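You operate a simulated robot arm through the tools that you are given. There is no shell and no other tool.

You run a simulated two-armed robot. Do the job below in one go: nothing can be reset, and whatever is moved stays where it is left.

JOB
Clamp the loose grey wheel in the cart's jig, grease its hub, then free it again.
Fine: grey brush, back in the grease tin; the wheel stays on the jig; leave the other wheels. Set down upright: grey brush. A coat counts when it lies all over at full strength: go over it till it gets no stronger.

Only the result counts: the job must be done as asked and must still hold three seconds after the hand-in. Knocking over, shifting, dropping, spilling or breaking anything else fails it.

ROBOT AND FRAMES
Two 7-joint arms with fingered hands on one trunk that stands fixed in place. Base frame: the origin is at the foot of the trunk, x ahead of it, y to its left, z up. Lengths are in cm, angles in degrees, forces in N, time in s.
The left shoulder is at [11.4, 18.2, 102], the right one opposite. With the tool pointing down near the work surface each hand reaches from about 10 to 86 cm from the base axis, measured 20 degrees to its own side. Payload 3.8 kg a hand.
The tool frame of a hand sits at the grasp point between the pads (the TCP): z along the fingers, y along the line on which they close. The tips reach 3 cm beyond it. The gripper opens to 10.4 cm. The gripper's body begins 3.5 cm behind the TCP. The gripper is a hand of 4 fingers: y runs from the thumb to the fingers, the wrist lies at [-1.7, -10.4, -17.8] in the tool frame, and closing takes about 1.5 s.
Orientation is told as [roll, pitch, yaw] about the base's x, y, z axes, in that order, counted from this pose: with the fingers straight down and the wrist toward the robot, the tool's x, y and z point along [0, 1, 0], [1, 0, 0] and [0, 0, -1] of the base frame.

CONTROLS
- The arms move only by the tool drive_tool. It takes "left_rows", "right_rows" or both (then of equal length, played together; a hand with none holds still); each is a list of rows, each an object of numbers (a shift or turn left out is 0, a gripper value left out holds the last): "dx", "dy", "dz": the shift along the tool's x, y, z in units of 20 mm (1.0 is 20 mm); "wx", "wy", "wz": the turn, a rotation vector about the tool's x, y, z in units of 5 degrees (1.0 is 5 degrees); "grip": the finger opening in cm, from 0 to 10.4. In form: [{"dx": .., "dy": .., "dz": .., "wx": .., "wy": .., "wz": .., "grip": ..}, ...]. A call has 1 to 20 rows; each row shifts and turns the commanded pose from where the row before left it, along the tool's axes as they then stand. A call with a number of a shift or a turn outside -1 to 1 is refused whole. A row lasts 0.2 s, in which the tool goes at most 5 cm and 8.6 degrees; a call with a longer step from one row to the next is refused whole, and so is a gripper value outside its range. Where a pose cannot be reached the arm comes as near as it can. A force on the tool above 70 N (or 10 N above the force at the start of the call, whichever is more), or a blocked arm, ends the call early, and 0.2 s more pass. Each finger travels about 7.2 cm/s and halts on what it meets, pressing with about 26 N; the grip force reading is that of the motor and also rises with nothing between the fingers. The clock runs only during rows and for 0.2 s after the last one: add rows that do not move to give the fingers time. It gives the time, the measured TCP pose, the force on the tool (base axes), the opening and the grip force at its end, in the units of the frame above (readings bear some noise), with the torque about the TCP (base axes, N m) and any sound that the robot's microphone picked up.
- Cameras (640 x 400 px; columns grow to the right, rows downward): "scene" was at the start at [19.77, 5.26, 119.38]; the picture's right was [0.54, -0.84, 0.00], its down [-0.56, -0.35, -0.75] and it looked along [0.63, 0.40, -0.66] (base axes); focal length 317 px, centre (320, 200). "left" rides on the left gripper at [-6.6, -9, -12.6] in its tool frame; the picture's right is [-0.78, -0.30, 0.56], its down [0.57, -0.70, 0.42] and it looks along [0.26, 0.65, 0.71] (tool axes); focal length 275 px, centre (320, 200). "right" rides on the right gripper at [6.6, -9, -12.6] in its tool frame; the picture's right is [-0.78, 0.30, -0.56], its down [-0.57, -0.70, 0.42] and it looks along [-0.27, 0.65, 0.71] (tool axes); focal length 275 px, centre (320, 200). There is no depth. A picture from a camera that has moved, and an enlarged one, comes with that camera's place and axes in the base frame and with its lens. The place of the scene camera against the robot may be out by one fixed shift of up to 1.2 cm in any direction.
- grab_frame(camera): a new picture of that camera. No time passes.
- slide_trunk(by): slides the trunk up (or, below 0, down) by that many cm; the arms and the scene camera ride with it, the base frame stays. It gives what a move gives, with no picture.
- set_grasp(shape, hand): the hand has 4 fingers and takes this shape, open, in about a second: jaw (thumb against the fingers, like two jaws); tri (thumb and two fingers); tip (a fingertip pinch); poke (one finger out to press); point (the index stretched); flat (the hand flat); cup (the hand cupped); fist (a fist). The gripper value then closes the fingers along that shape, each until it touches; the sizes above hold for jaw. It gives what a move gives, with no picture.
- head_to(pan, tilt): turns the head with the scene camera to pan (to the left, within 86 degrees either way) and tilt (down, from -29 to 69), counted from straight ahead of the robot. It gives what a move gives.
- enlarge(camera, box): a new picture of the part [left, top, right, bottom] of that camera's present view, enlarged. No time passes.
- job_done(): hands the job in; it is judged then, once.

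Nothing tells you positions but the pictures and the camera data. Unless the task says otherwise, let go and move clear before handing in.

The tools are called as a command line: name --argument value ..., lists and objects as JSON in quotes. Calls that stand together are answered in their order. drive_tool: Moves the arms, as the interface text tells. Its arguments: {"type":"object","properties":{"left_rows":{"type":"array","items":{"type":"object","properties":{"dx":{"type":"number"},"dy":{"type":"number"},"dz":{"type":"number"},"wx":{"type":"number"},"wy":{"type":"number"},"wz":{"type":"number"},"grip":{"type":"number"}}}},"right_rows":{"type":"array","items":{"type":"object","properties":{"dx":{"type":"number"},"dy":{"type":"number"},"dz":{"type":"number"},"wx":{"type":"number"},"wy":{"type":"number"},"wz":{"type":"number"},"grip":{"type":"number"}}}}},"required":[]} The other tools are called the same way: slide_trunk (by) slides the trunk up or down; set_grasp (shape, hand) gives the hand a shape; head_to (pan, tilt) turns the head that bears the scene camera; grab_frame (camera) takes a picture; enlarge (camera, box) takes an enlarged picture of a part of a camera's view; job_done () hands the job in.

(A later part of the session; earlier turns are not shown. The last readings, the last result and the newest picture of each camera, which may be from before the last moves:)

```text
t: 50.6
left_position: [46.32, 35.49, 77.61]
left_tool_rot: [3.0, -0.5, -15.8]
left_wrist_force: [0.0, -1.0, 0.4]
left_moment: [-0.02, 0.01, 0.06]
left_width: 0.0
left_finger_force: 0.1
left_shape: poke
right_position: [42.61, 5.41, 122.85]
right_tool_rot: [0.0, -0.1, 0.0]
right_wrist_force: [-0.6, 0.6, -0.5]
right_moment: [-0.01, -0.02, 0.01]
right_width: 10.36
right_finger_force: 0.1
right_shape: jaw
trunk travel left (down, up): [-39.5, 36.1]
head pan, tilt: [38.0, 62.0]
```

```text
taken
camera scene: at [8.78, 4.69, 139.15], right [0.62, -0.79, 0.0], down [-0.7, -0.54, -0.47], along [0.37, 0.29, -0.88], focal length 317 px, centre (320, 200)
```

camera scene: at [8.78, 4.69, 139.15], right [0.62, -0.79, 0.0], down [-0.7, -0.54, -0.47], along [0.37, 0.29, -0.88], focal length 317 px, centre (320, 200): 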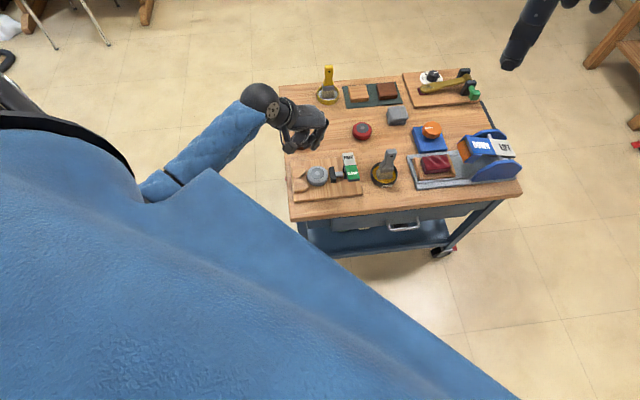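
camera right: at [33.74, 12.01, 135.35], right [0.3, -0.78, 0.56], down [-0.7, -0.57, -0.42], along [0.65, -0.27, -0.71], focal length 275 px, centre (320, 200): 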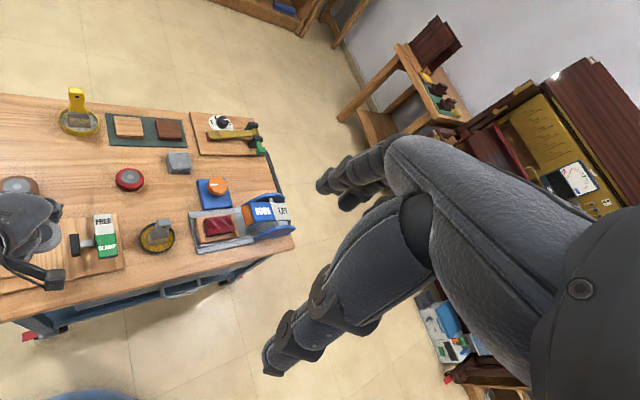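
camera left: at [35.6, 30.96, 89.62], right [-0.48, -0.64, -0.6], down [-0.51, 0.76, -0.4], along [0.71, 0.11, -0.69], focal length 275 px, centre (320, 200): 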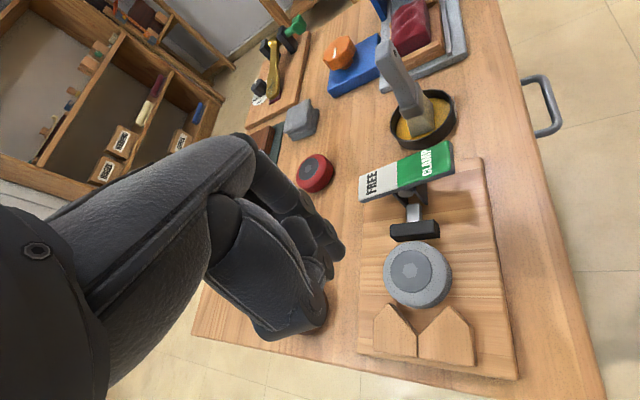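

In "poke" the fingertip is right at TCP + 3 cm. The CLAMP pad centre re-measures at ≈(49.9, 24.8, 68.5). I'm levelling, turning to yaw −30 and moving above the near end of the CLAMP pad.

drive_tool --left_rows '[{"wx": -0.09, "wy": -0.6}, {"wz": 0.93}, {"wz": 0.93}, {"wz": 0.93}, {"dx": -0.663, "dy": 0.685, "dz": 0.1}, {"dx": -0.663, "dy": 0.685, "dz": 0.1}, {"dx": -0.663, "dy": 0.685, "dz": 0.1}, {"dx": -0.663, "dy": 0.685, "dz": 0.1}, {"dx": -0.663, "dy": 0.685, "dz": 0.1}, {"dx": -0.663, "dy": 0.685, "dz": 0.1}, {}]'

grab_frame --camera "left"

grab_frame --camera "scene"

```text
t: 53.0
left_position: [49.54, 24.45, 76.58]
left_tool_rot: [0.2, -0.9, -29.7]
left_wrist_force: [0.1, 0.1, -1.0]
left_moment: [0.0, 0.0, -0.02]
left_width: 0.01
left_finger_force: 0.0
left_shape: poke
right_position: [42.78, 5.57, 122.87]
right_tool_rot: [0.0, -0.1, 0.1]
right_wrist_force: [0.0, -0.1, 0.6]
right_moment: [-0.03, 0.03, 0.0]
right_width: 10.37
right_finger_force: 0.1
right_shape: jaw
trunk travel left (down, up): [-39.5, 36.1]
head pan, tilt: [38.0, 62.0]
```

```text
taken
camera left: at [38.29, 23.18, 88.82], right [-0.63, -0.53, -0.56], down [-0.32, 0.84, -0.43], along [0.71, -0.09, -0.7], focal length 275 px, centre (320, 200)
```

left: 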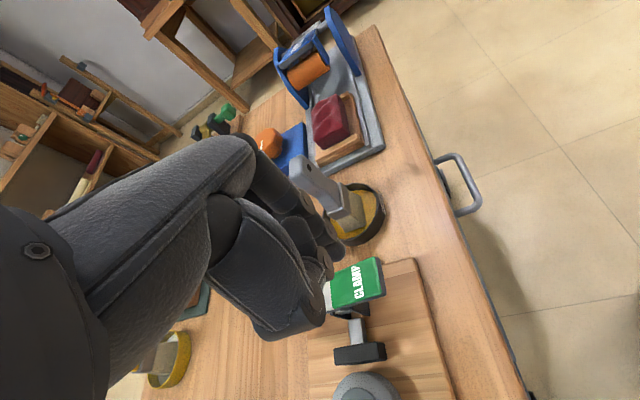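

```text
taken
camera scene: at [8.77, 4.71, 139.15], right [0.62, -0.79, 0.0], down [-0.7, -0.54, -0.47], along [0.37, 0.29, -0.88], focal length 317 px, centre (320, 200)
```

scene: 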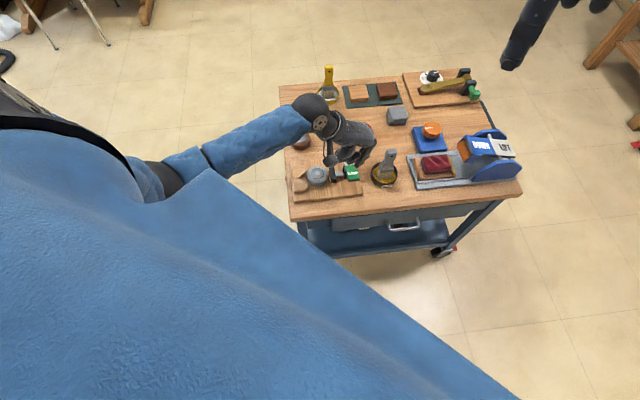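

The arm tracks freely here, and the fingertip's vertical line lands on the green pad. I'm descending to just above it.

drive_tool --left_rows '[{"dz": 0.6}, {"dz": 0.6}, {"dz": 0.5}, {"dz": 0.3}, {}]'

enlarge --camera "left" --box '[260, 180, 460, 380]'

enlarge --camera "scene" --box '[280, 110, 400, 210]'

```text
t: 54.2
left_position: [49.81, 24.47, 72.41]
left_tool_rot: [0.2, -0.9, -29.7]
left_wrist_force: [1.0, -0.2, -0.9]
left_moment: [0.0, 0.03, -0.01]
left_width: 0.01
left_finger_force: 0.1
left_shape: poke
right_position: [42.78, 5.36, 122.85]
right_tool_rot: [0.0, -0.1, 0.1]
right_wrist_force: [0.5, 0.1, 0.2]
right_moment: [-0.01, 0.02, 0.02]
right_width: 10.35
right_finger_force: 0.0
right_shape: jaw
trunk travel left (down, up): [-39.5, 36.1]
head pan, tilt: [38.0, 62.0]
```

```text
2.00 times, centred on (360, 280) of left
camera zoom: at [38.49, 23.26, 84.79], right [-0.63, -0.53, -0.56], down [-0.32, 0.84, -0.43], along [0.71, -0.09, -0.7], focal length 551 px, centre (240, 40)
```

zoom: 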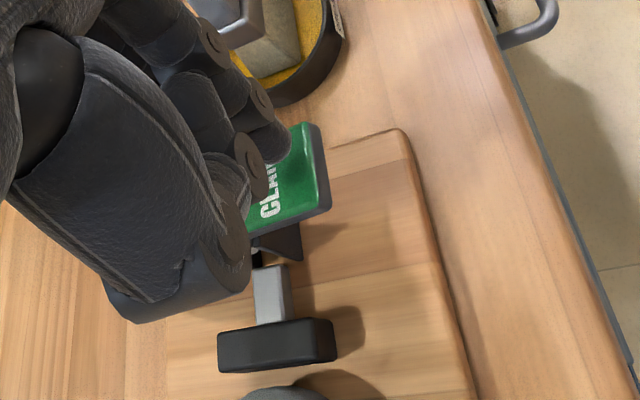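

```text
4.00 times, centred on (340, 160) of scene
camera zoom: at [8.78, 4.69, 139.15], right [0.62, -0.79, 0.0], down [-0.7, -0.54, -0.47], along [0.37, 0.29, -0.88], focal length 1270 px, centre (240, 360)
```

zoom: 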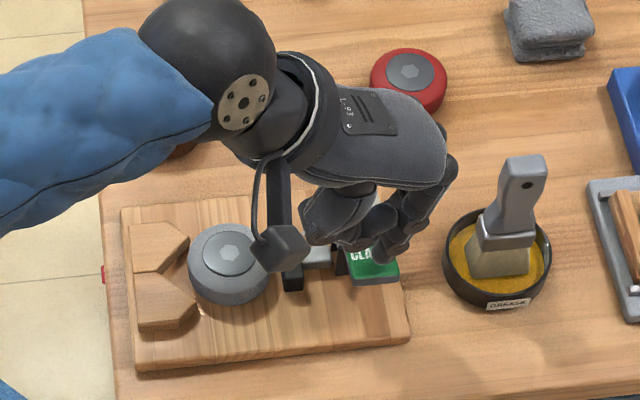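

drive_tool --left_rows '[{"dz": 0.15}, {"dz": 0.15}, {"dz": 0.15}, {"dz": 0.15}, {}]'

enlarge --camera "left" --box '[260, 180, 460, 380]'

```text
t: 55.4
left_position: [49.67, 24.48, 71.28]
left_tool_rot: [0.2, -1.0, -29.7]
left_wrist_force: [0.8, -0.9, 1.8]
left_moment: [-0.07, -0.08, -0.02]
left_width: 0.0
left_finger_force: 0.2
left_shape: poke
right_position: [42.68, 5.38, 122.93]
right_tool_rot: [0.0, 0.0, 0.0]
right_wrist_force: [0.5, -0.1, 0.3]
right_moment: [0.0, 0.0, -0.01]
right_width: 10.36
right_finger_force: 0.0
right_shape: jaw
trunk travel left (down, up): [-39.5, 36.1]
head pan, tilt: [38.0, 62.0]
```

```text
2.00 times, centred on (360, 280) of left
camera zoom: at [38.34, 23.25, 83.56], right [-0.63, -0.53, -0.56], down [-0.32, 0.84, -0.43], along [0.71, -0.09, -0.7], focal length 551 px, centre (240, 40)
```

zoom: 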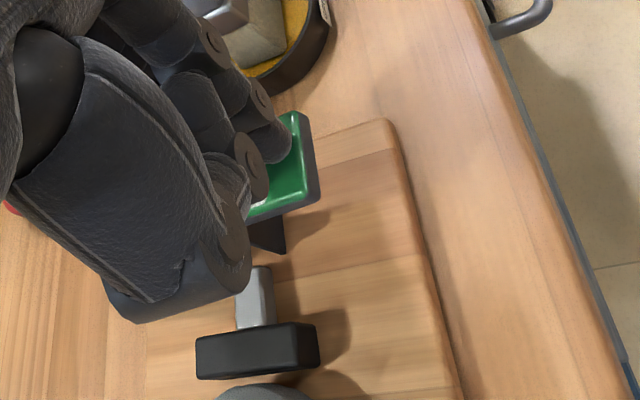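

Contact has begun with light force. I continue pressing in small steps.

drive_tool --left_rows '[{"dz": 0.15}, {"dz": 0.15}, {"dz": 0.15}, {"dz": 0.15}, {}]'

enlarge --camera "left" --box '[260, 180, 460, 380]'

```text
t: 56.6
left_position: [49.69, 24.38, 70.2]
left_tool_rot: [0.3, -1.1, -29.7]
left_wrist_force: [-1.5, -1.0, 13.0]
left_moment: [0.14, -0.03, 0.03]
left_width: 0.01
left_finger_force: 0.0
left_shape: poke
right_position: [42.53, 5.37, 122.81]
right_tool_rot: [0.0, -0.1, 0.0]
right_wrist_force: [-0.4, -0.6, -0.4]
right_moment: [0.01, 0.03, -0.02]
right_width: 10.34
right_finger_force: 0.0
right_shape: jaw
trunk travel left (down, up): [-39.5, 36.1]
head pan, tilt: [38.0, 62.0]
```

```text
2.00 times, centred on (360, 280) of left
camera zoom: at [38.47, 23.22, 82.5], right [-0.63, -0.53, -0.57], down [-0.32, 0.84, -0.44], along [0.71, -0.1, -0.7], focal length 551 px, centre (240, 40)
```

zoom: 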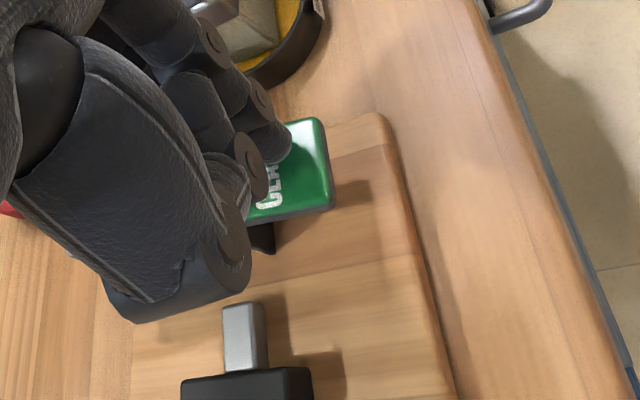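

The plunger is extending toward the wheel. I keep pressing.

drive_tool --left_rows '[{"dz": 0.12}, {"dz": 0.12}, {"dz": 0.12}, {"dz": 0.12}, {}]'

enlarge --camera "left" --box '[260, 180, 460, 380]'

enlarge --camera "scene" --box '[280, 110, 400, 210]'

```text
t: 57.8
left_position: [50.16, 24.12, 69.88]
left_tool_rot: [0.7, -2.0, -29.8]
left_wrist_force: [4.2, -3.0, 40.1]
left_moment: [0.44, -0.16, -0.06]
left_width: 0.0
left_finger_force: 0.1
left_shape: poke
right_position: [42.42, 5.24, 122.95]
right_tool_rot: [0.1, -0.1, 0.0]
right_wrist_force: [-0.3, -0.4, 0.2]
right_moment: [0.01, 0.02, 0.0]
right_width: 10.36
right_finger_force: 0.0
right_shape: jaw
trunk travel left (down, up): [-39.5, 36.1]
head pan, tilt: [38.0, 62.0]
```

```text
2.00 times, centred on (360, 280) of left
camera zoom: at [38.6, 23.03, 81.94], right [-0.62, -0.53, -0.57], down [-0.31, 0.84, -0.44], along [0.72, -0.1, -0.69], focal length 551 px, centre (240, 40)
```

zoom: 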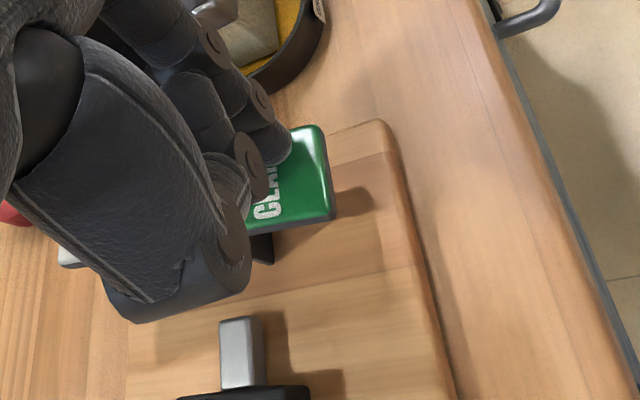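

```text
4.00 times, centred on (340, 160) of scene
camera zoom: at [8.47, 4.49, 139.2], right [0.62, -0.79, 0.0], down [-0.69, -0.54, -0.47], along [0.37, 0.29, -0.88], focal length 1270 px, centre (240, 360)
```

zoom: 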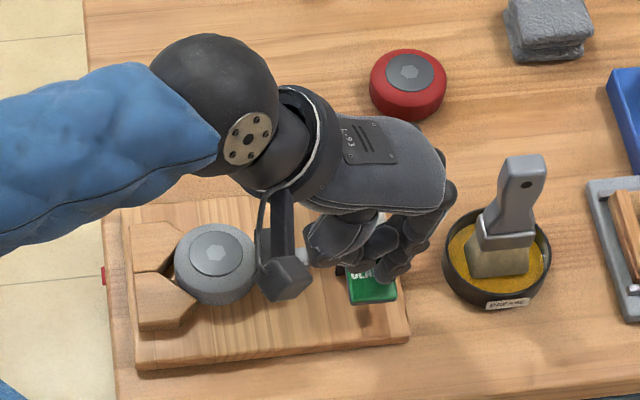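

The wheel is now pushed into the V and the press force rose to 40 N. I'm lifting the finger to see whether the clamp holds on its own.

drive_tool --left_rows '[{"dz": -0.15}, {"dz": -0.3}, {"dz": -0.5}, {"dz": -0.5}, {}, {}]'

enlarge --camera "left" --box '[260, 180, 460, 380]'

enlarge --camera "scene" --box '[280, 110, 400, 210]'

```text
t: 59.2
left_position: [49.59, 24.61, 71.94]
left_tool_rot: [0.2, -0.8, -29.6]
left_wrist_force: [-1.0, -0.2, -0.4]
left_moment: [0.0, 0.02, 0.0]
left_width: 0.0
left_finger_force: 0.1
left_shape: poke
right_position: [42.64, 5.49, 122.94]
right_tool_rot: [0.0, 0.0, 0.0]
right_wrist_force: [-0.5, 0.2, -0.2]
right_moment: [-0.02, -0.01, -0.01]
right_width: 10.38
right_finger_force: 0.1
right_shape: jaw
trunk travel left (down, up): [-39.5, 36.1]
head pan, tilt: [38.0, 62.0]
```

```text
2.00 times, centred on (360, 280) of left
camera zoom: at [38.42, 23.32, 84.34], right [-0.63, -0.53, -0.56], down [-0.32, 0.84, -0.43], along [0.7, -0.09, -0.7], focal length 551 px, centre (240, 40)
```

zoom: 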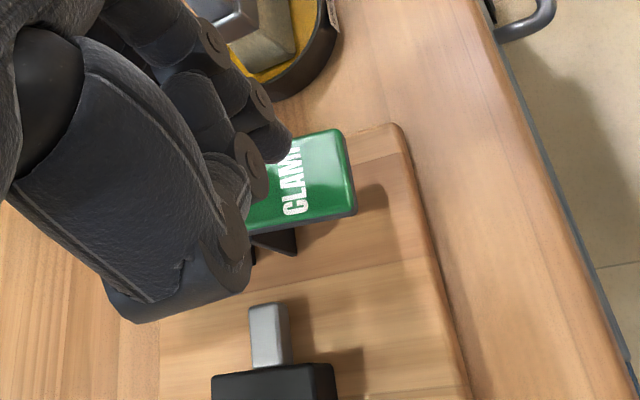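

```text
4.00 times, centred on (340, 160) of scene
camera zoom: at [8.76, 4.68, 139.15], right [0.62, -0.79, 0.0], down [-0.7, -0.54, -0.47], along [0.37, 0.29, -0.88], focal length 1270 px, centre (240, 360)
```

zoom: 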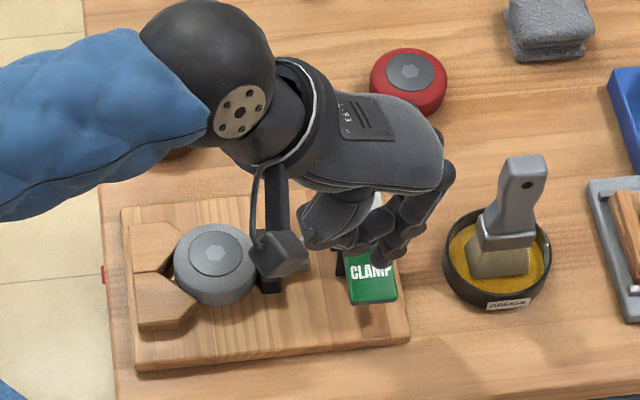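

The lever stays down. I'm raising the hand and checking the clamp and wheel from a clear view.

drive_tool --left_rows '[{"dz": -0.7}, {"dz": -0.8}, {"dz": -0.8}, {"dz": -0.8, "dx": 0.3}, {"dx": 0.8, "dz": -0.5}, {"dx": 0.8}, {"dx": 0.8}, {"dx": 0.8}, {"dx": 0.8}, {}]'

grab_frame --camera "left"

enlarge --camera "scene" --box '[280, 110, 400, 210]'

enlarge --camera "right" --box '[0, 180, 200, 305]'

```text
t: 61.4
left_position: [53.85, 32.08, 79.05]
left_tool_rot: [0.2, -0.9, -29.7]
left_wrist_force: [-0.2, 0.5, -0.5]
left_moment: [0.02, 0.03, 0.0]
left_width: 0.03
left_finger_force: 0.0
left_shape: poke
right_position: [42.76, 5.34, 122.82]
right_tool_rot: [0.0, -0.1, 0.0]
right_wrist_force: [-0.2, -0.2, -0.2]
right_moment: [0.01, -0.03, -0.03]
right_width: 10.36
right_finger_force: 0.0
right_shape: jaw
trunk travel left (down, up): [-39.5, 36.1]
head pan, tilt: [38.0, 62.0]
```

```text
taken
camera left: at [42.5, 30.74, 91.4], right [-0.63, -0.53, -0.56], down [-0.32, 0.84, -0.43], along [0.71, -0.09, -0.7], focal length 275 px, centre (320, 200)
```

left: 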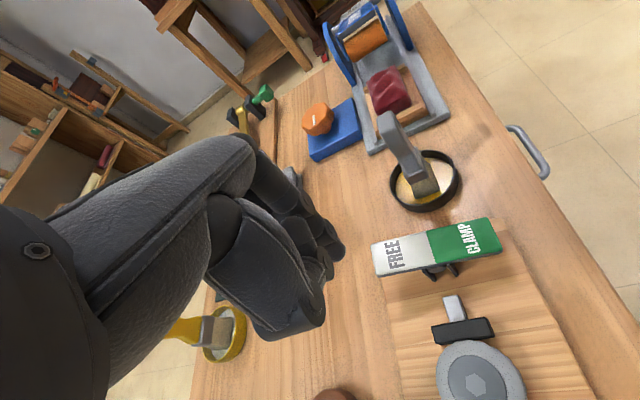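

```text
4.00 times, centred on (340, 160) of scene
camera zoom: at [8.77, 4.67, 139.16], right [0.62, -0.79, 0.0], down [-0.7, -0.54, -0.47], along [0.37, 0.29, -0.88], focal length 1270 px, centre (240, 360)
```

zoom: 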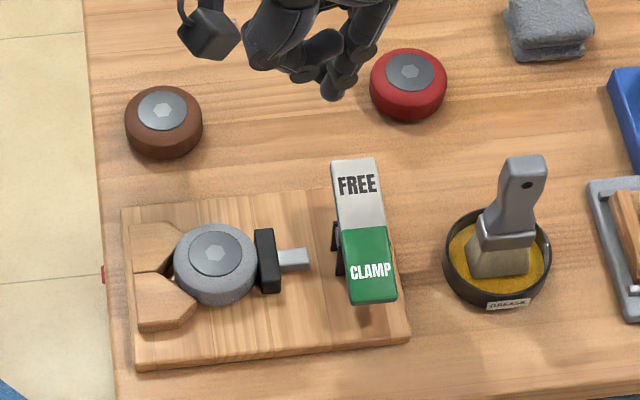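

```text
3.20 times, centred on (100, 242) of right
camera zoom: at [33.72, 11.97, 135.36], right [0.3, -0.78, 0.56], down [-0.7, -0.57, -0.42], along [0.65, -0.27, -0.71], focal length 881 px, centre (1024, 64)
```

zoom: 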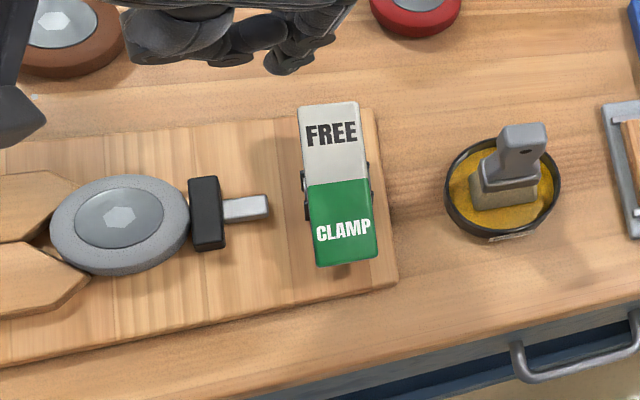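

The clamp is holding: the bar presses the wheel into the V and the lever stays down. Now the brush. I'm zooming in on it to get its orientation and handle shape.

enlarge --camera "left" --box '[350, 90, 510, 230]'

enlarge --camera "scene" --box '[355, 135, 425, 195]'

enlarge --camera "right" --box '[120, 200, 200, 260]'

```text
2.86 times, centred on (430, 160) of left
camera zoom: at [42.5, 30.74, 91.4], right [-0.63, -0.53, -0.56], down [-0.32, 0.84, -0.43], along [0.71, -0.09, -0.7], focal length 786 px, centre (6, 314)
```

zoom: 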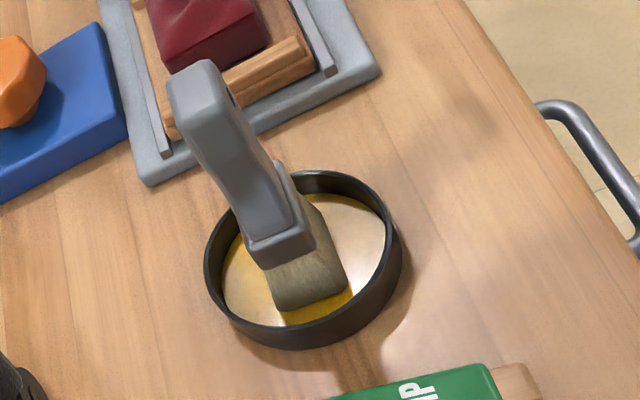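

```text
6.67 times, centred on (390, 165) of scene
camera zoom: at [8.77, 4.67, 139.16], right [0.62, -0.79, 0.0], down [-0.7, -0.54, -0.47], along [0.37, 0.29, -0.88], focal length 2116 px, centre (-147, 433)
```

zoom: 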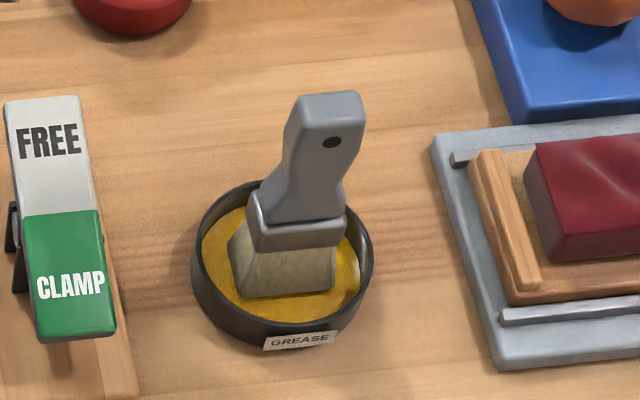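

```text
6.67 times, centred on (160, 230) of right
camera zoom: at [33.72, 11.97, 135.36], right [0.3, -0.78, 0.56], down [-0.7, -0.57, -0.42], along [0.65, -0.27, -0.71], focal length 1835 px, centre (1387, 0)
```

zoom: 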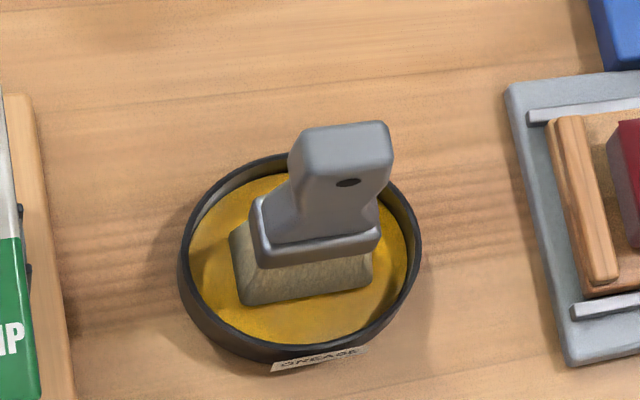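

The brush stands upright with its handle centre near (58.3, 19.35), neck at z≈70 and wide axis at about −46° in yaw. I'll take it across the handle edges with a three-finger grip at yaw −46, which suits the left arm. First I lower the trunk slightly for reach and reshape the hand.

slide_trunk --by -5

set_grasp --hand "left" --shape "tri"

head_to --pan 28 --tilt 50

grab_frame --camera "scene"

```text
t: 62.4
left_position: [53.75, 31.92, 74.18]
left_tool_rot: [0.2, -0.9, -29.7]
left_wrist_force: [-0.3, -1.2, 0.1]
left_moment: [-0.01, 0.0, 0.02]
left_width: 0.02
left_finger_force: 0.1
left_shape: poke
right_position: [42.64, 5.34, 117.96]
right_tool_rot: [0.0, -0.1, 0.0]
right_wrist_force: [0.4, -0.1, 0.5]
right_moment: [0.04, 0.01, -0.01]
right_width: 10.35
right_finger_force: 0.0
right_shape: jaw
trunk travel left (down, up): [-34.5, 41.1]
head pan, tilt: [38.0, 62.0]
```

```text
t: 63.3
left_position: [53.78, 32.04, 74.1]
left_tool_rot: [0.2, -0.9, -29.7]
left_wrist_force: [-1.1, -0.2, -0.1]
left_moment: [0.02, 0.0, 0.01]
left_width: 10.43
left_finger_force: 0.0
left_shape: tri
right_position: [42.7, 5.42, 117.83]
right_tool_rot: [0.0, 0.0, 0.0]
right_wrist_force: [-0.8, 0.5, 0.1]
right_moment: [-0.03, 0.01, 0.02]
right_width: 10.37
right_finger_force: 0.1
right_shape: jaw
trunk travel left (down, up): [-34.5, 41.1]
head pan, tilt: [38.0, 62.0]
```

```text
t: 64.0
left_position: [53.76, 31.97, 74.16]
left_tool_rot: [0.1, -0.9, -29.6]
left_wrist_force: [0.3, -0.2, 0.4]
left_moment: [0.01, 0.01, -0.01]
left_width: 10.38
left_finger_force: 0.0
left_shape: tri
right_position: [42.68, 5.34, 117.84]
right_tool_rot: [-0.1, 0.0, 0.0]
right_wrist_force: [0.3, -0.6, 0.2]
right_moment: [0.03, 0.0, 0.01]
right_width: 10.33
right_finger_force: 0.0
right_shape: jaw
trunk travel left (down, up): [-34.5, 41.1]
head pan, tilt: [28.0, 50.0]
```

```text
taken
camera scene: at [11.98, 4.35, 135.58], right [0.47, -0.88, 0.0], down [-0.68, -0.36, -0.64], along [0.57, 0.3, -0.77], focal length 317 px, centre (320, 200)
```

scene: 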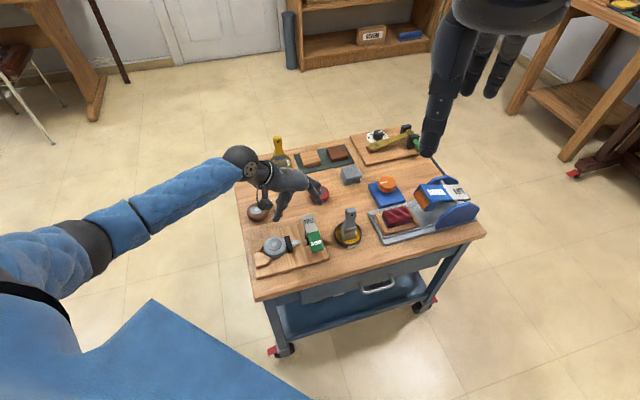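

drive_tool --left_rows '[{"dz": -1, "wz": 1, "wx": 0.06, "grip": 6.5}, {"dz": -1, "wz": 1, "wx": 0.06}, {"dz": -1, "wz": 1, "wx": 0.06}, {"wz": 0.27}, {"dx": -0.393, "dy": 0.873}, {"dx": -0.393, "dy": 0.873}, {"dx": -0.393, "dy": 0.873}, {"dx": -0.393, "dy": 0.873}, {"dx": -0.393, "dy": 0.873}, {"dx": -0.393, "dy": 0.873}, {"dx": -0.393, "dy": 0.873}, {}]'

grab_frame --camera "left"

grab_frame --camera "scene"

enlarge --camera "right" --box '[80, 160, 240, 280]'

```text
t: 66.6
left_position: [58.13, 19.42, 80.02]
left_tool_rot: [0.3, 0.1, -46.0]
left_wrist_force: [0.5, -0.3, -0.2]
left_moment: [-0.04, 0.0, 0.02]
left_width: 6.57
left_finger_force: 0.0
left_shape: tri
right_position: [42.68, 5.58, 117.85]
right_tool_rot: [0.0, 0.0, -0.1]
right_wrist_force: [-0.2, 0.1, -0.7]
right_moment: [-0.03, 0.0, -0.03]
right_width: 10.36
right_finger_force: 0.0
right_shape: jaw
trunk travel left (down, up): [-34.5, 41.1]
head pan, tilt: [28.0, 50.0]
```

```text
taken
camera left: at [47.19, 21.11, 92.55], right [-0.76, -0.32, -0.56], down [-0.07, 0.9, -0.42], along [0.64, -0.28, -0.71], focal length 275 px, centre (320, 200)
```

left: 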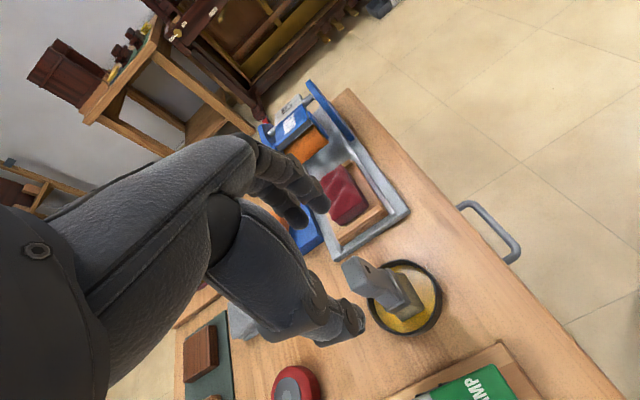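

```text
taken
camera scene: at [11.97, 4.37, 135.59], right [0.47, -0.88, 0.0], down [-0.68, -0.36, -0.64], along [0.57, 0.3, -0.77], focal length 317 px, centre (320, 200)
```

scene: 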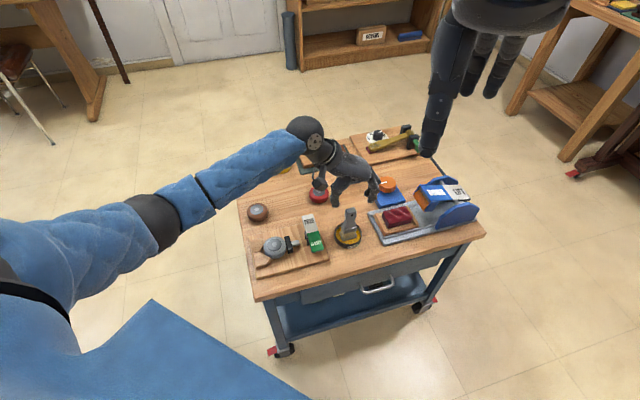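

```text
3.33 times, centred on (160, 220) of right
camera zoom: at [33.72, 12.01, 130.36], right [0.3, -0.78, 0.56], down [-0.7, -0.57, -0.42], along [0.65, -0.27, -0.71], focal length 918 px, centre (853, 133)
```

zoom: 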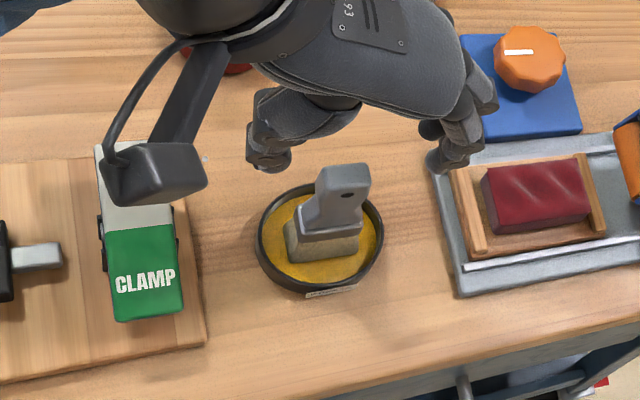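

enlarge --camera "left" --box '[320, 235, 460, 345]'

```text
3.64 times, centred on (390, 290) of left
camera zoom: at [47.19, 21.11, 92.55], right [-0.76, -0.32, -0.56], down [-0.07, 0.9, -0.42], along [0.64, -0.28, -0.71], focal length 1001 px, centre (66, -127)
```

zoom: 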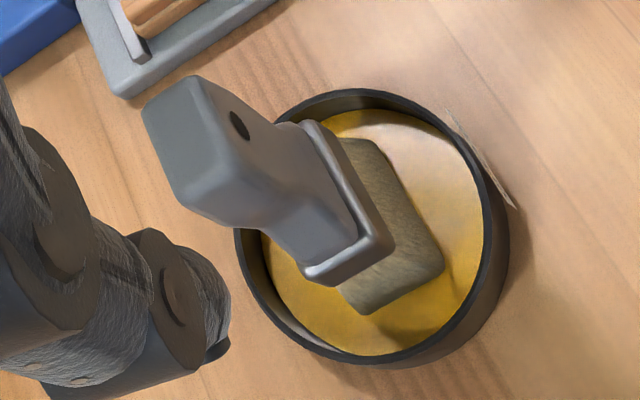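

Handle centre ≈(58.2, 19.45), and the TCP is right over it. I'm descending around the handle neck.

drive_tool --left_rows '[{"dz": 0.6}, {"dz": 0.8}, {"dz": 0.8}, {"dz": 0.8}, {"dz": 0.8}, {"dz": 0.5}, {"dz": 0.3}, {}]'

enlarge --camera "right" --box '[80, 160, 240, 280]'

enlarge --camera "scene" --box '[280, 160, 420, 265]'

grab_frame --camera "left"

```text
t: 68.4
left_position: [58.19, 19.36, 70.85]
left_tool_rot: [0.3, 0.1, -46.1]
left_wrist_force: [0.1, -0.2, 0.1]
left_moment: [0.01, -0.02, 0.02]
left_width: 6.55
left_finger_force: 0.0
left_shape: tri
right_position: [42.64, 5.46, 117.81]
right_tool_rot: [0.0, 0.0, 0.0]
right_wrist_force: [0.9, -0.6, 0.6]
right_moment: [0.01, 0.01, -0.02]
right_width: 10.38
right_finger_force: 0.2
right_shape: jaw
trunk travel left (down, up): [-34.5, 41.1]
head pan, tilt: [28.0, 50.0]
```

```text
3.33 times, centred on (160, 220) of right
camera zoom: at [33.73, 11.98, 130.36], right [0.3, -0.78, 0.56], down [-0.7, -0.57, -0.42], along [0.65, -0.27, -0.71], focal length 918 px, centre (853, 133)
```

zoom: 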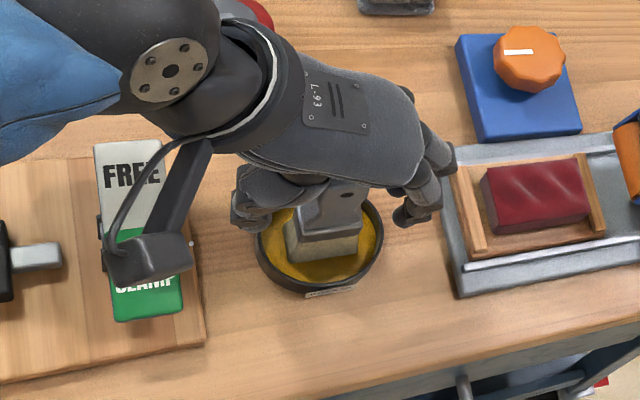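

```text
3.81 times, centred on (350, 212) of scene
camera zoom: at [11.99, 4.34, 135.59], right [0.47, -0.88, 0.0], down [-0.68, -0.36, -0.64], along [0.57, 0.3, -0.77], focal length 1209 px, centre (206, 152)
```

zoom: 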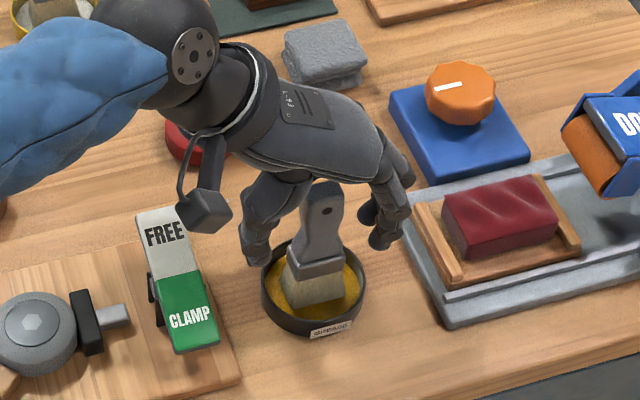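

```text
taken
camera left: at [47.2, 21.21, 83.37], right [-0.76, -0.32, -0.56], down [-0.07, 0.9, -0.42], along [0.64, -0.28, -0.71], focal length 275 px, centre (320, 200)
```

left: 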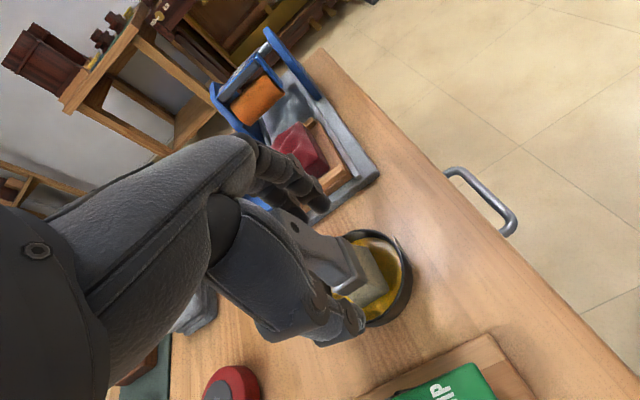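

The handle is centred between thumb and fingers. I'm closing slowly.

drive_tool --left_rows '[{"grip": 5}, {"grip": 4}, {"grip": 3}, {"grip": 2}, {"grip": 1}, {"grip": 1}, {"grip": 1}, {"grip": 1}]'

enlarge --camera "right" --box '[80, 160, 240, 280]'

enlarge --camera "scene" --box '[280, 160, 420, 265]'

enlarge --camera "left" --box '[220, 150, 440, 350]'

```text
t: 70.2
left_position: [58.17, 19.36, 71.01]
left_tool_rot: [0.3, 0.1, -46.1]
left_wrist_force: [-0.6, 0.6, 2.7]
left_moment: [-0.05, -0.02, -0.02]
left_width: 2.35
left_finger_force: 26.0
left_shape: tri
right_position: [42.76, 5.53, 117.95]
right_tool_rot: [0.0, 0.0, 0.1]
right_wrist_force: [-0.9, -0.3, 0.2]
right_moment: [0.03, -0.01, 0.03]
right_width: 10.35
right_finger_force: 0.1
right_shape: jaw
trunk travel left (down, up): [-34.5, 41.1]
head pan, tilt: [28.0, 50.0]
```

```text
3.33 times, centred on (160, 220) of right
camera zoom: at [33.71, 11.97, 130.37], right [0.3, -0.78, 0.56], down [-0.7, -0.57, -0.42], along [0.65, -0.27, -0.71], focal length 918 px, centre (853, 133)
```

zoom: 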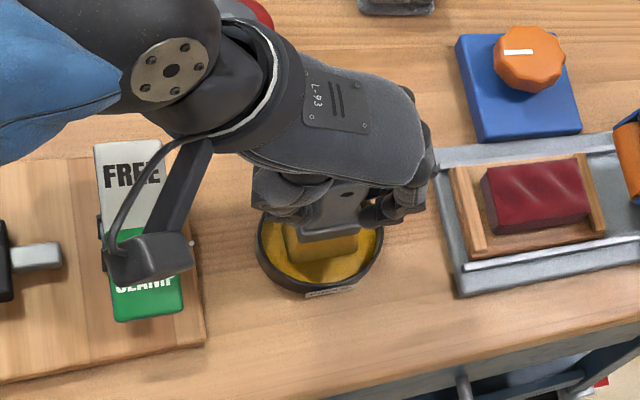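

```text
3.81 times, centred on (350, 212) of scene
camera zoom: at [11.96, 4.33, 135.59], right [0.47, -0.88, 0.0], down [-0.68, -0.36, -0.64], along [0.57, 0.3, -0.77], focal length 1209 px, centre (206, 152)
```

zoom: 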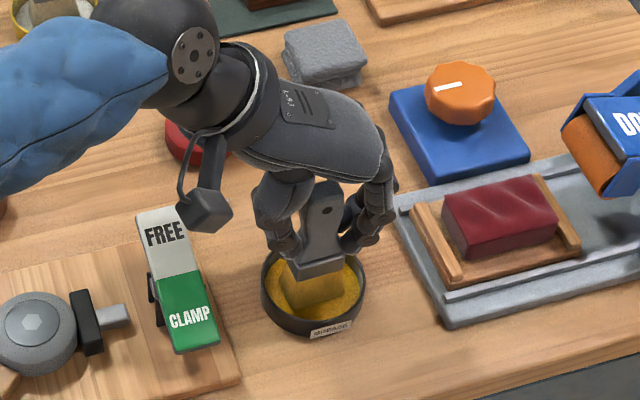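

```text
2.00 times, centred on (330, 250) of left
camera zoom: at [47.21, 21.2, 83.42], right [-0.76, -0.32, -0.56], down [-0.07, 0.9, -0.42], along [0.64, -0.28, -0.71], focal length 551 px, centre (300, 100)
```

zoom: 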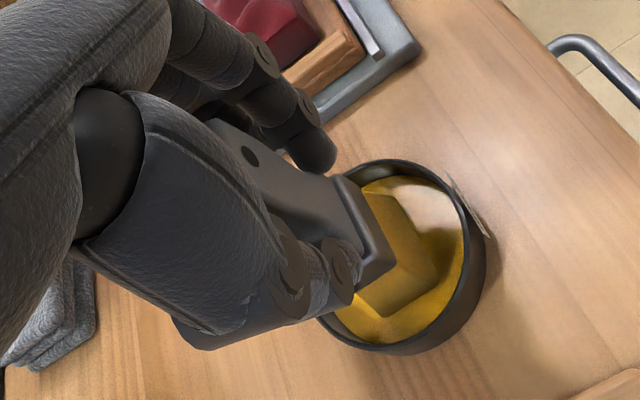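

The brush is held firmly (26 N) and the bristles are loaded yellow. I note the return pose as (58.17, 19.36, 71.0) at yaw −46, and lift straight up.

drive_tool --left_rows '[{"dz": -0.2}, {"dz": -0.4}, {"dz": -0.6}, {"dz": -0.8}, {"dz": -0.8}, {"dz": -0.8}, {"dz": -0.8}, {"dz": -0.8}, {"dz": -0.6}, {}]'

enlarge --camera "scene" --box '[240, 120, 420, 265]'

enlarge --camera "left" --box '[220, 150, 440, 350]'

```text
t: 72.4
left_position: [58.06, 19.37, 82.68]
left_tool_rot: [0.4, 0.1, -46.1]
left_wrist_force: [0.0, -0.2, -1.6]
left_moment: [0.02, 0.01, -0.02]
left_width: 2.37
left_finger_force: 26.2
left_shape: tri
right_position: [42.8, 5.53, 117.82]
right_tool_rot: [0.0, 0.1, -0.1]
right_wrist_force: [-1.1, 0.0, -0.4]
right_moment: [0.0, 0.0, 0.02]
right_width: 10.34
right_finger_force: 0.0
right_shape: jaw
trunk travel left (down, up): [-34.5, 41.1]
head pan, tilt: [28.0, 50.0]
```

```text
2.76 times, centred on (330, 192) of scene
camera zoom: at [12.0, 4.35, 135.58], right [0.47, -0.88, 0.0], down [-0.68, -0.36, -0.64], along [0.57, 0.3, -0.77], focal length 876 px, centre (292, 221)
```

zoom: 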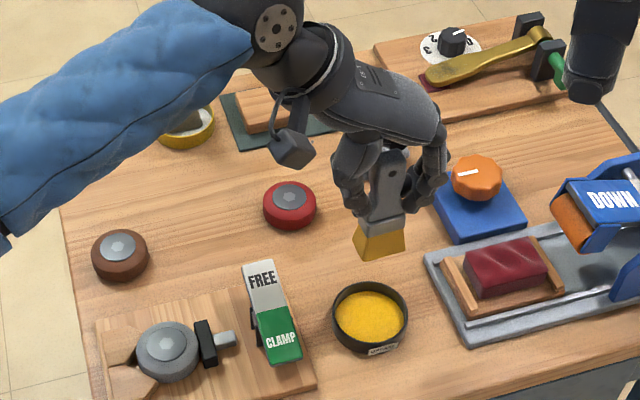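

```text
2.00 times, centred on (330, 250) of left
camera zoom: at [47.18, 21.14, 95.1], right [-0.76, -0.32, -0.56], down [-0.07, 0.9, -0.42], along [0.64, -0.28, -0.71], focal length 551 px, centre (300, 100)
```

zoom: 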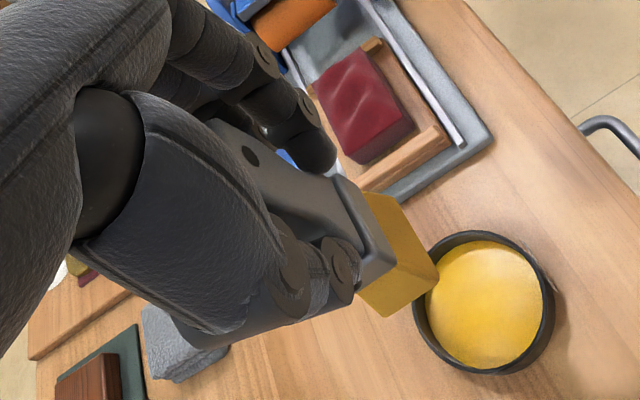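

The brush lifted cleanly and upright, and the tin stayed put. The clamped hub centre is ≈(44.95, 34.0). I'm moving over it at height.

drive_tool --left_rows '[{"dx": 0.025, "dy": -0.4}, {"dx": 0.025, "dy": -0.817}, {"dx": 0.025, "dy": -0.817}, {"dx": 0.025, "dy": -0.817}, {"dx": 0.025, "dy": -0.817}, {"dx": 0.025, "dy": -0.817}, {"dx": 0.025, "dy": -0.817}, {"dx": 0.025, "dy": -0.817}, {"dx": 0.025, "dy": -0.817}, {"dx": 0.025, "dy": -0.817}, {"dx": 0.025, "dy": -0.817}, {"dx": 0.025, "dy": -0.817}, {"dx": 0.025, "dy": -0.413}, {}]'

grab_frame --camera "left"

enlarge --camera "scene" --box '[220, 140, 380, 290]'

enlarge --camera "right" --box '[0, 140, 200, 300]'

```text
t: 75.4
left_position: [45.14, 33.89, 82.43]
left_tool_rot: [0.3, 0.2, -46.2]
left_wrist_force: [0.0, 0.3, -1.2]
left_moment: [0.01, 0.02, 0.0]
left_width: 2.36
left_finger_force: 25.8
left_shape: tri
right_position: [42.76, 5.45, 117.91]
right_tool_rot: [0.0, 0.0, 0.0]
right_wrist_force: [0.3, -0.1, -0.2]
right_moment: [-0.02, 0.01, 0.02]
right_width: 10.35
right_finger_force: 0.1
right_shape: jaw
trunk travel left (down, up): [-34.5, 41.1]
head pan, tilt: [28.0, 50.0]
```

```text
taken
camera left: at [34.11, 35.62, 94.96], right [-0.76, -0.32, -0.56], down [-0.07, 0.9, -0.42], along [0.64, -0.28, -0.71], focal length 275 px, centre (320, 200)
```

left: 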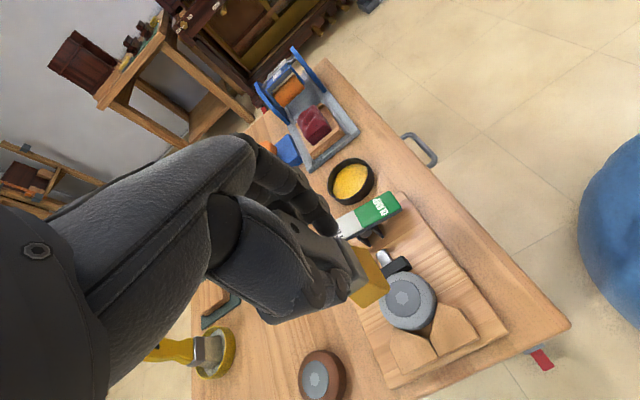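

```text
2.67 times, centred on (300, 215) of scene
camera zoom: at [11.99, 4.35, 135.59], right [0.47, -0.88, 0.0], down [-0.68, -0.36, -0.64], along [0.57, 0.3, -0.77], focal length 846 px, centre (373, 160)
```

zoom: 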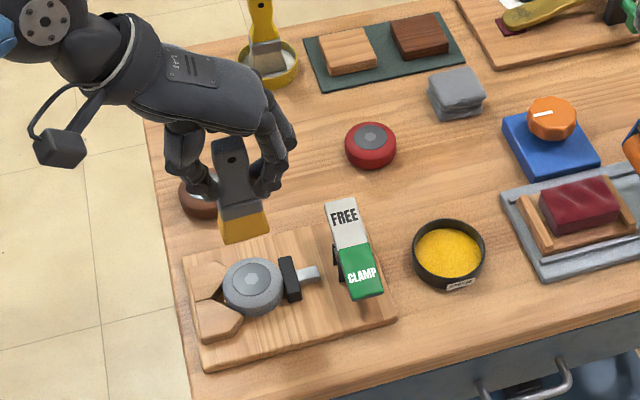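

```text
2.50 times, centred on (100, 220) of right
camera zoom: at [33.74, 11.99, 130.36], right [0.3, -0.78, 0.56], down [-0.7, -0.57, -0.42], along [0.65, -0.27, -0.71], focal length 688 px, centre (870, 150)
```

zoom: 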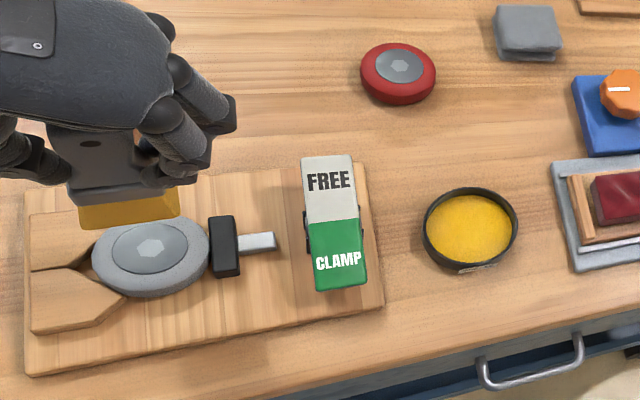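

Hub re-measured at (44.93, 34.0), and the brush is right above it. I'm descending toward contact.

drive_tool --left_rows '[{"dx": -0.02, "dy": -0.1, "dz": 0.6}, {"dz": 0.7}, {"dz": 0.7}, {"dz": 0.6}, {"dz": 0.4}, {}]'

enlarge --camera "left" --box '[280, 200, 480, 380]'

enlarge --camera "scene" --box '[230, 180, 350, 290]'

```text
t: 76.8
left_position: [44.85, 34.05, 76.4]
left_tool_rot: [0.4, 0.0, -46.0]
left_wrist_force: [0.0, 0.6, -1.4]
left_moment: [0.02, -0.01, 0.0]
left_width: 2.34
left_finger_force: 26.3
left_shape: tri
right_position: [42.77, 5.51, 117.71]
right_tool_rot: [0.0, 0.0, 0.0]
right_wrist_force: [-0.9, 0.3, 0.6]
right_moment: [0.02, -0.04, 0.02]
right_width: 10.38
right_finger_force: 0.2
right_shape: jaw
trunk travel left (down, up): [-34.5, 41.1]
head pan, tilt: [28.0, 50.0]
```

```text
2.22 times, centred on (380, 290) of left
camera zoom: at [33.93, 35.85, 88.93], right [-0.76, -0.32, -0.56], down [-0.07, 0.9, -0.42], along [0.64, -0.28, -0.71], focal length 612 px, centre (187, 0)
```

zoom: 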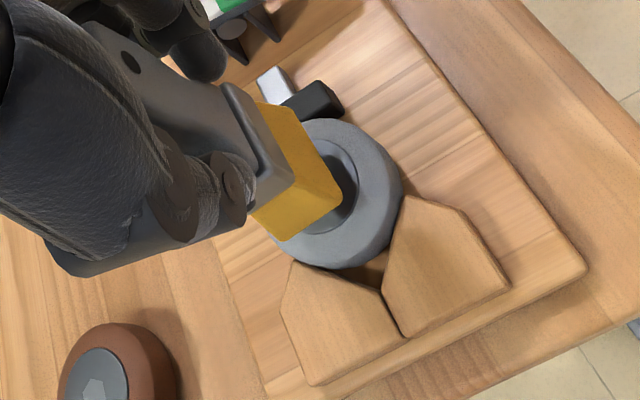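

```text
3.64 times, centred on (290, 235) of scene
camera zoom: at [11.99, 4.35, 135.59], right [0.47, -0.88, 0.0], down [-0.68, -0.36, -0.64], along [0.57, 0.3, -0.77], focal length 1154 px, centre (429, 73)
```

zoom: 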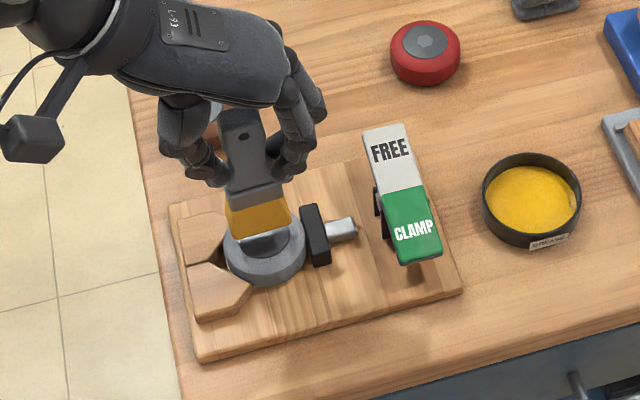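

drive_tool --left_rows '[{"dz": 0.15}, {"dz": 0.15}, {"dz": 0.1}, {"dz": 0.1}, {}]'

enlarge --camera "scene" --box '[230, 180, 350, 290]'

```text
t: 78.0
left_position: [44.95, 34.15, 75.46]
left_tool_rot: [0.3, 0.1, -46.1]
left_wrist_force: [0.0, 0.0, -0.7]
left_moment: [0.0, 0.01, 0.0]
left_width: 2.35
left_finger_force: 26.0
left_shape: tri
right_position: [42.79, 5.43, 117.85]
right_tool_rot: [0.0, 0.0, 0.0]
right_wrist_force: [-0.3, 1.2, -0.5]
right_moment: [0.03, 0.0, 0.01]
right_width: 10.38
right_finger_force: 0.0
right_shape: jaw
trunk travel left (down, up): [-34.5, 41.1]
head pan, tilt: [28.0, 50.0]
```

```text
3.64 times, centred on (290, 235) of scene
camera zoom: at [11.99, 4.35, 135.59], right [0.47, -0.88, 0.0], down [-0.68, -0.36, -0.64], along [0.57, 0.3, -0.77], focal length 1154 px, centre (429, 73)
```

zoom: 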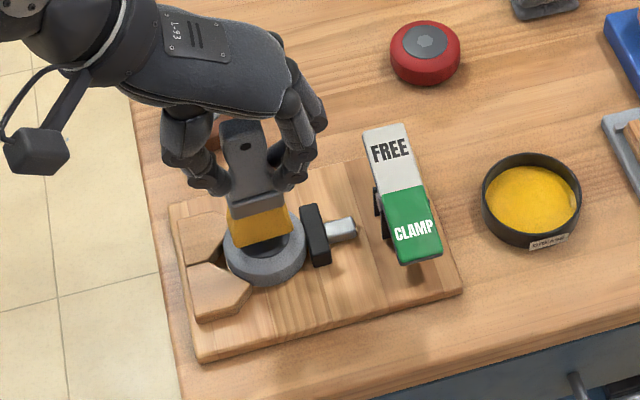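

drive_tool --left_rows '[{"dz": 0.1}, {"dz": 0.08}, {"dz": 0.08}, {}]'

enlarge --camera "scene" --box '[230, 180, 350, 290]'

enlarge --camera "left" --box '[280, 200, 480, 380]'

```text
t: 79.0
left_position: [44.95, 34.02, 74.96]
left_tool_rot: [0.3, 0.1, -46.1]
left_wrist_force: [-0.4, 0.3, -1.1]
left_moment: [0.02, -0.01, 0.02]
left_width: 2.37
left_finger_force: 26.2
left_shape: tri
right_position: [42.55, 5.33, 117.95]
right_tool_rot: [0.0, 0.0, 0.0]
right_wrist_force: [0.2, 1.0, -0.2]
right_moment: [0.0, -0.02, 0.02]
right_width: 10.36
right_finger_force: 0.0
right_shape: jaw
trunk travel left (down, up): [-34.5, 41.1]
head pan, tilt: [28.0, 50.0]
```

```text
3.64 times, centred on (290, 235) of scene
camera zoom: at [11.99, 4.35, 135.59], right [0.47, -0.88, 0.0], down [-0.68, -0.36, -0.64], along [0.57, 0.3, -0.77], focal length 1154 px, centre (429, 73)
```

zoom: 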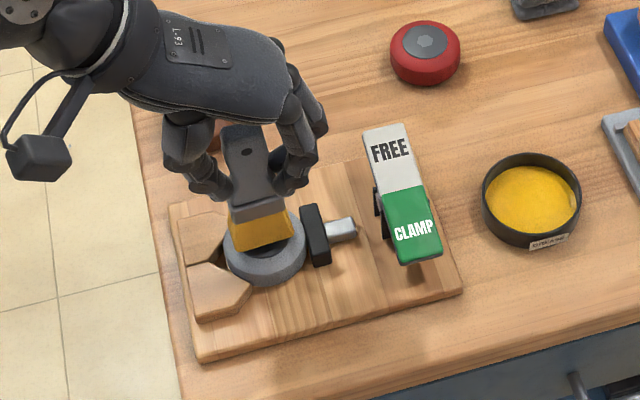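

```text
2.22 times, centred on (380, 290) of left
camera zoom: at [33.9, 35.85, 87.41], right [-0.76, -0.32, -0.56], down [-0.07, 0.9, -0.42], along [0.64, -0.28, -0.71], focal length 612 px, centre (187, 0)
```

zoom: 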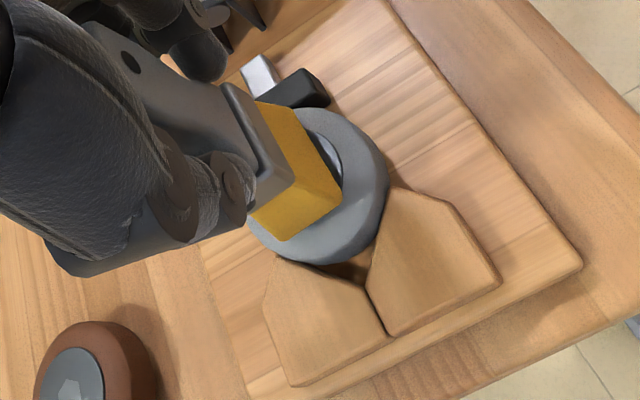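

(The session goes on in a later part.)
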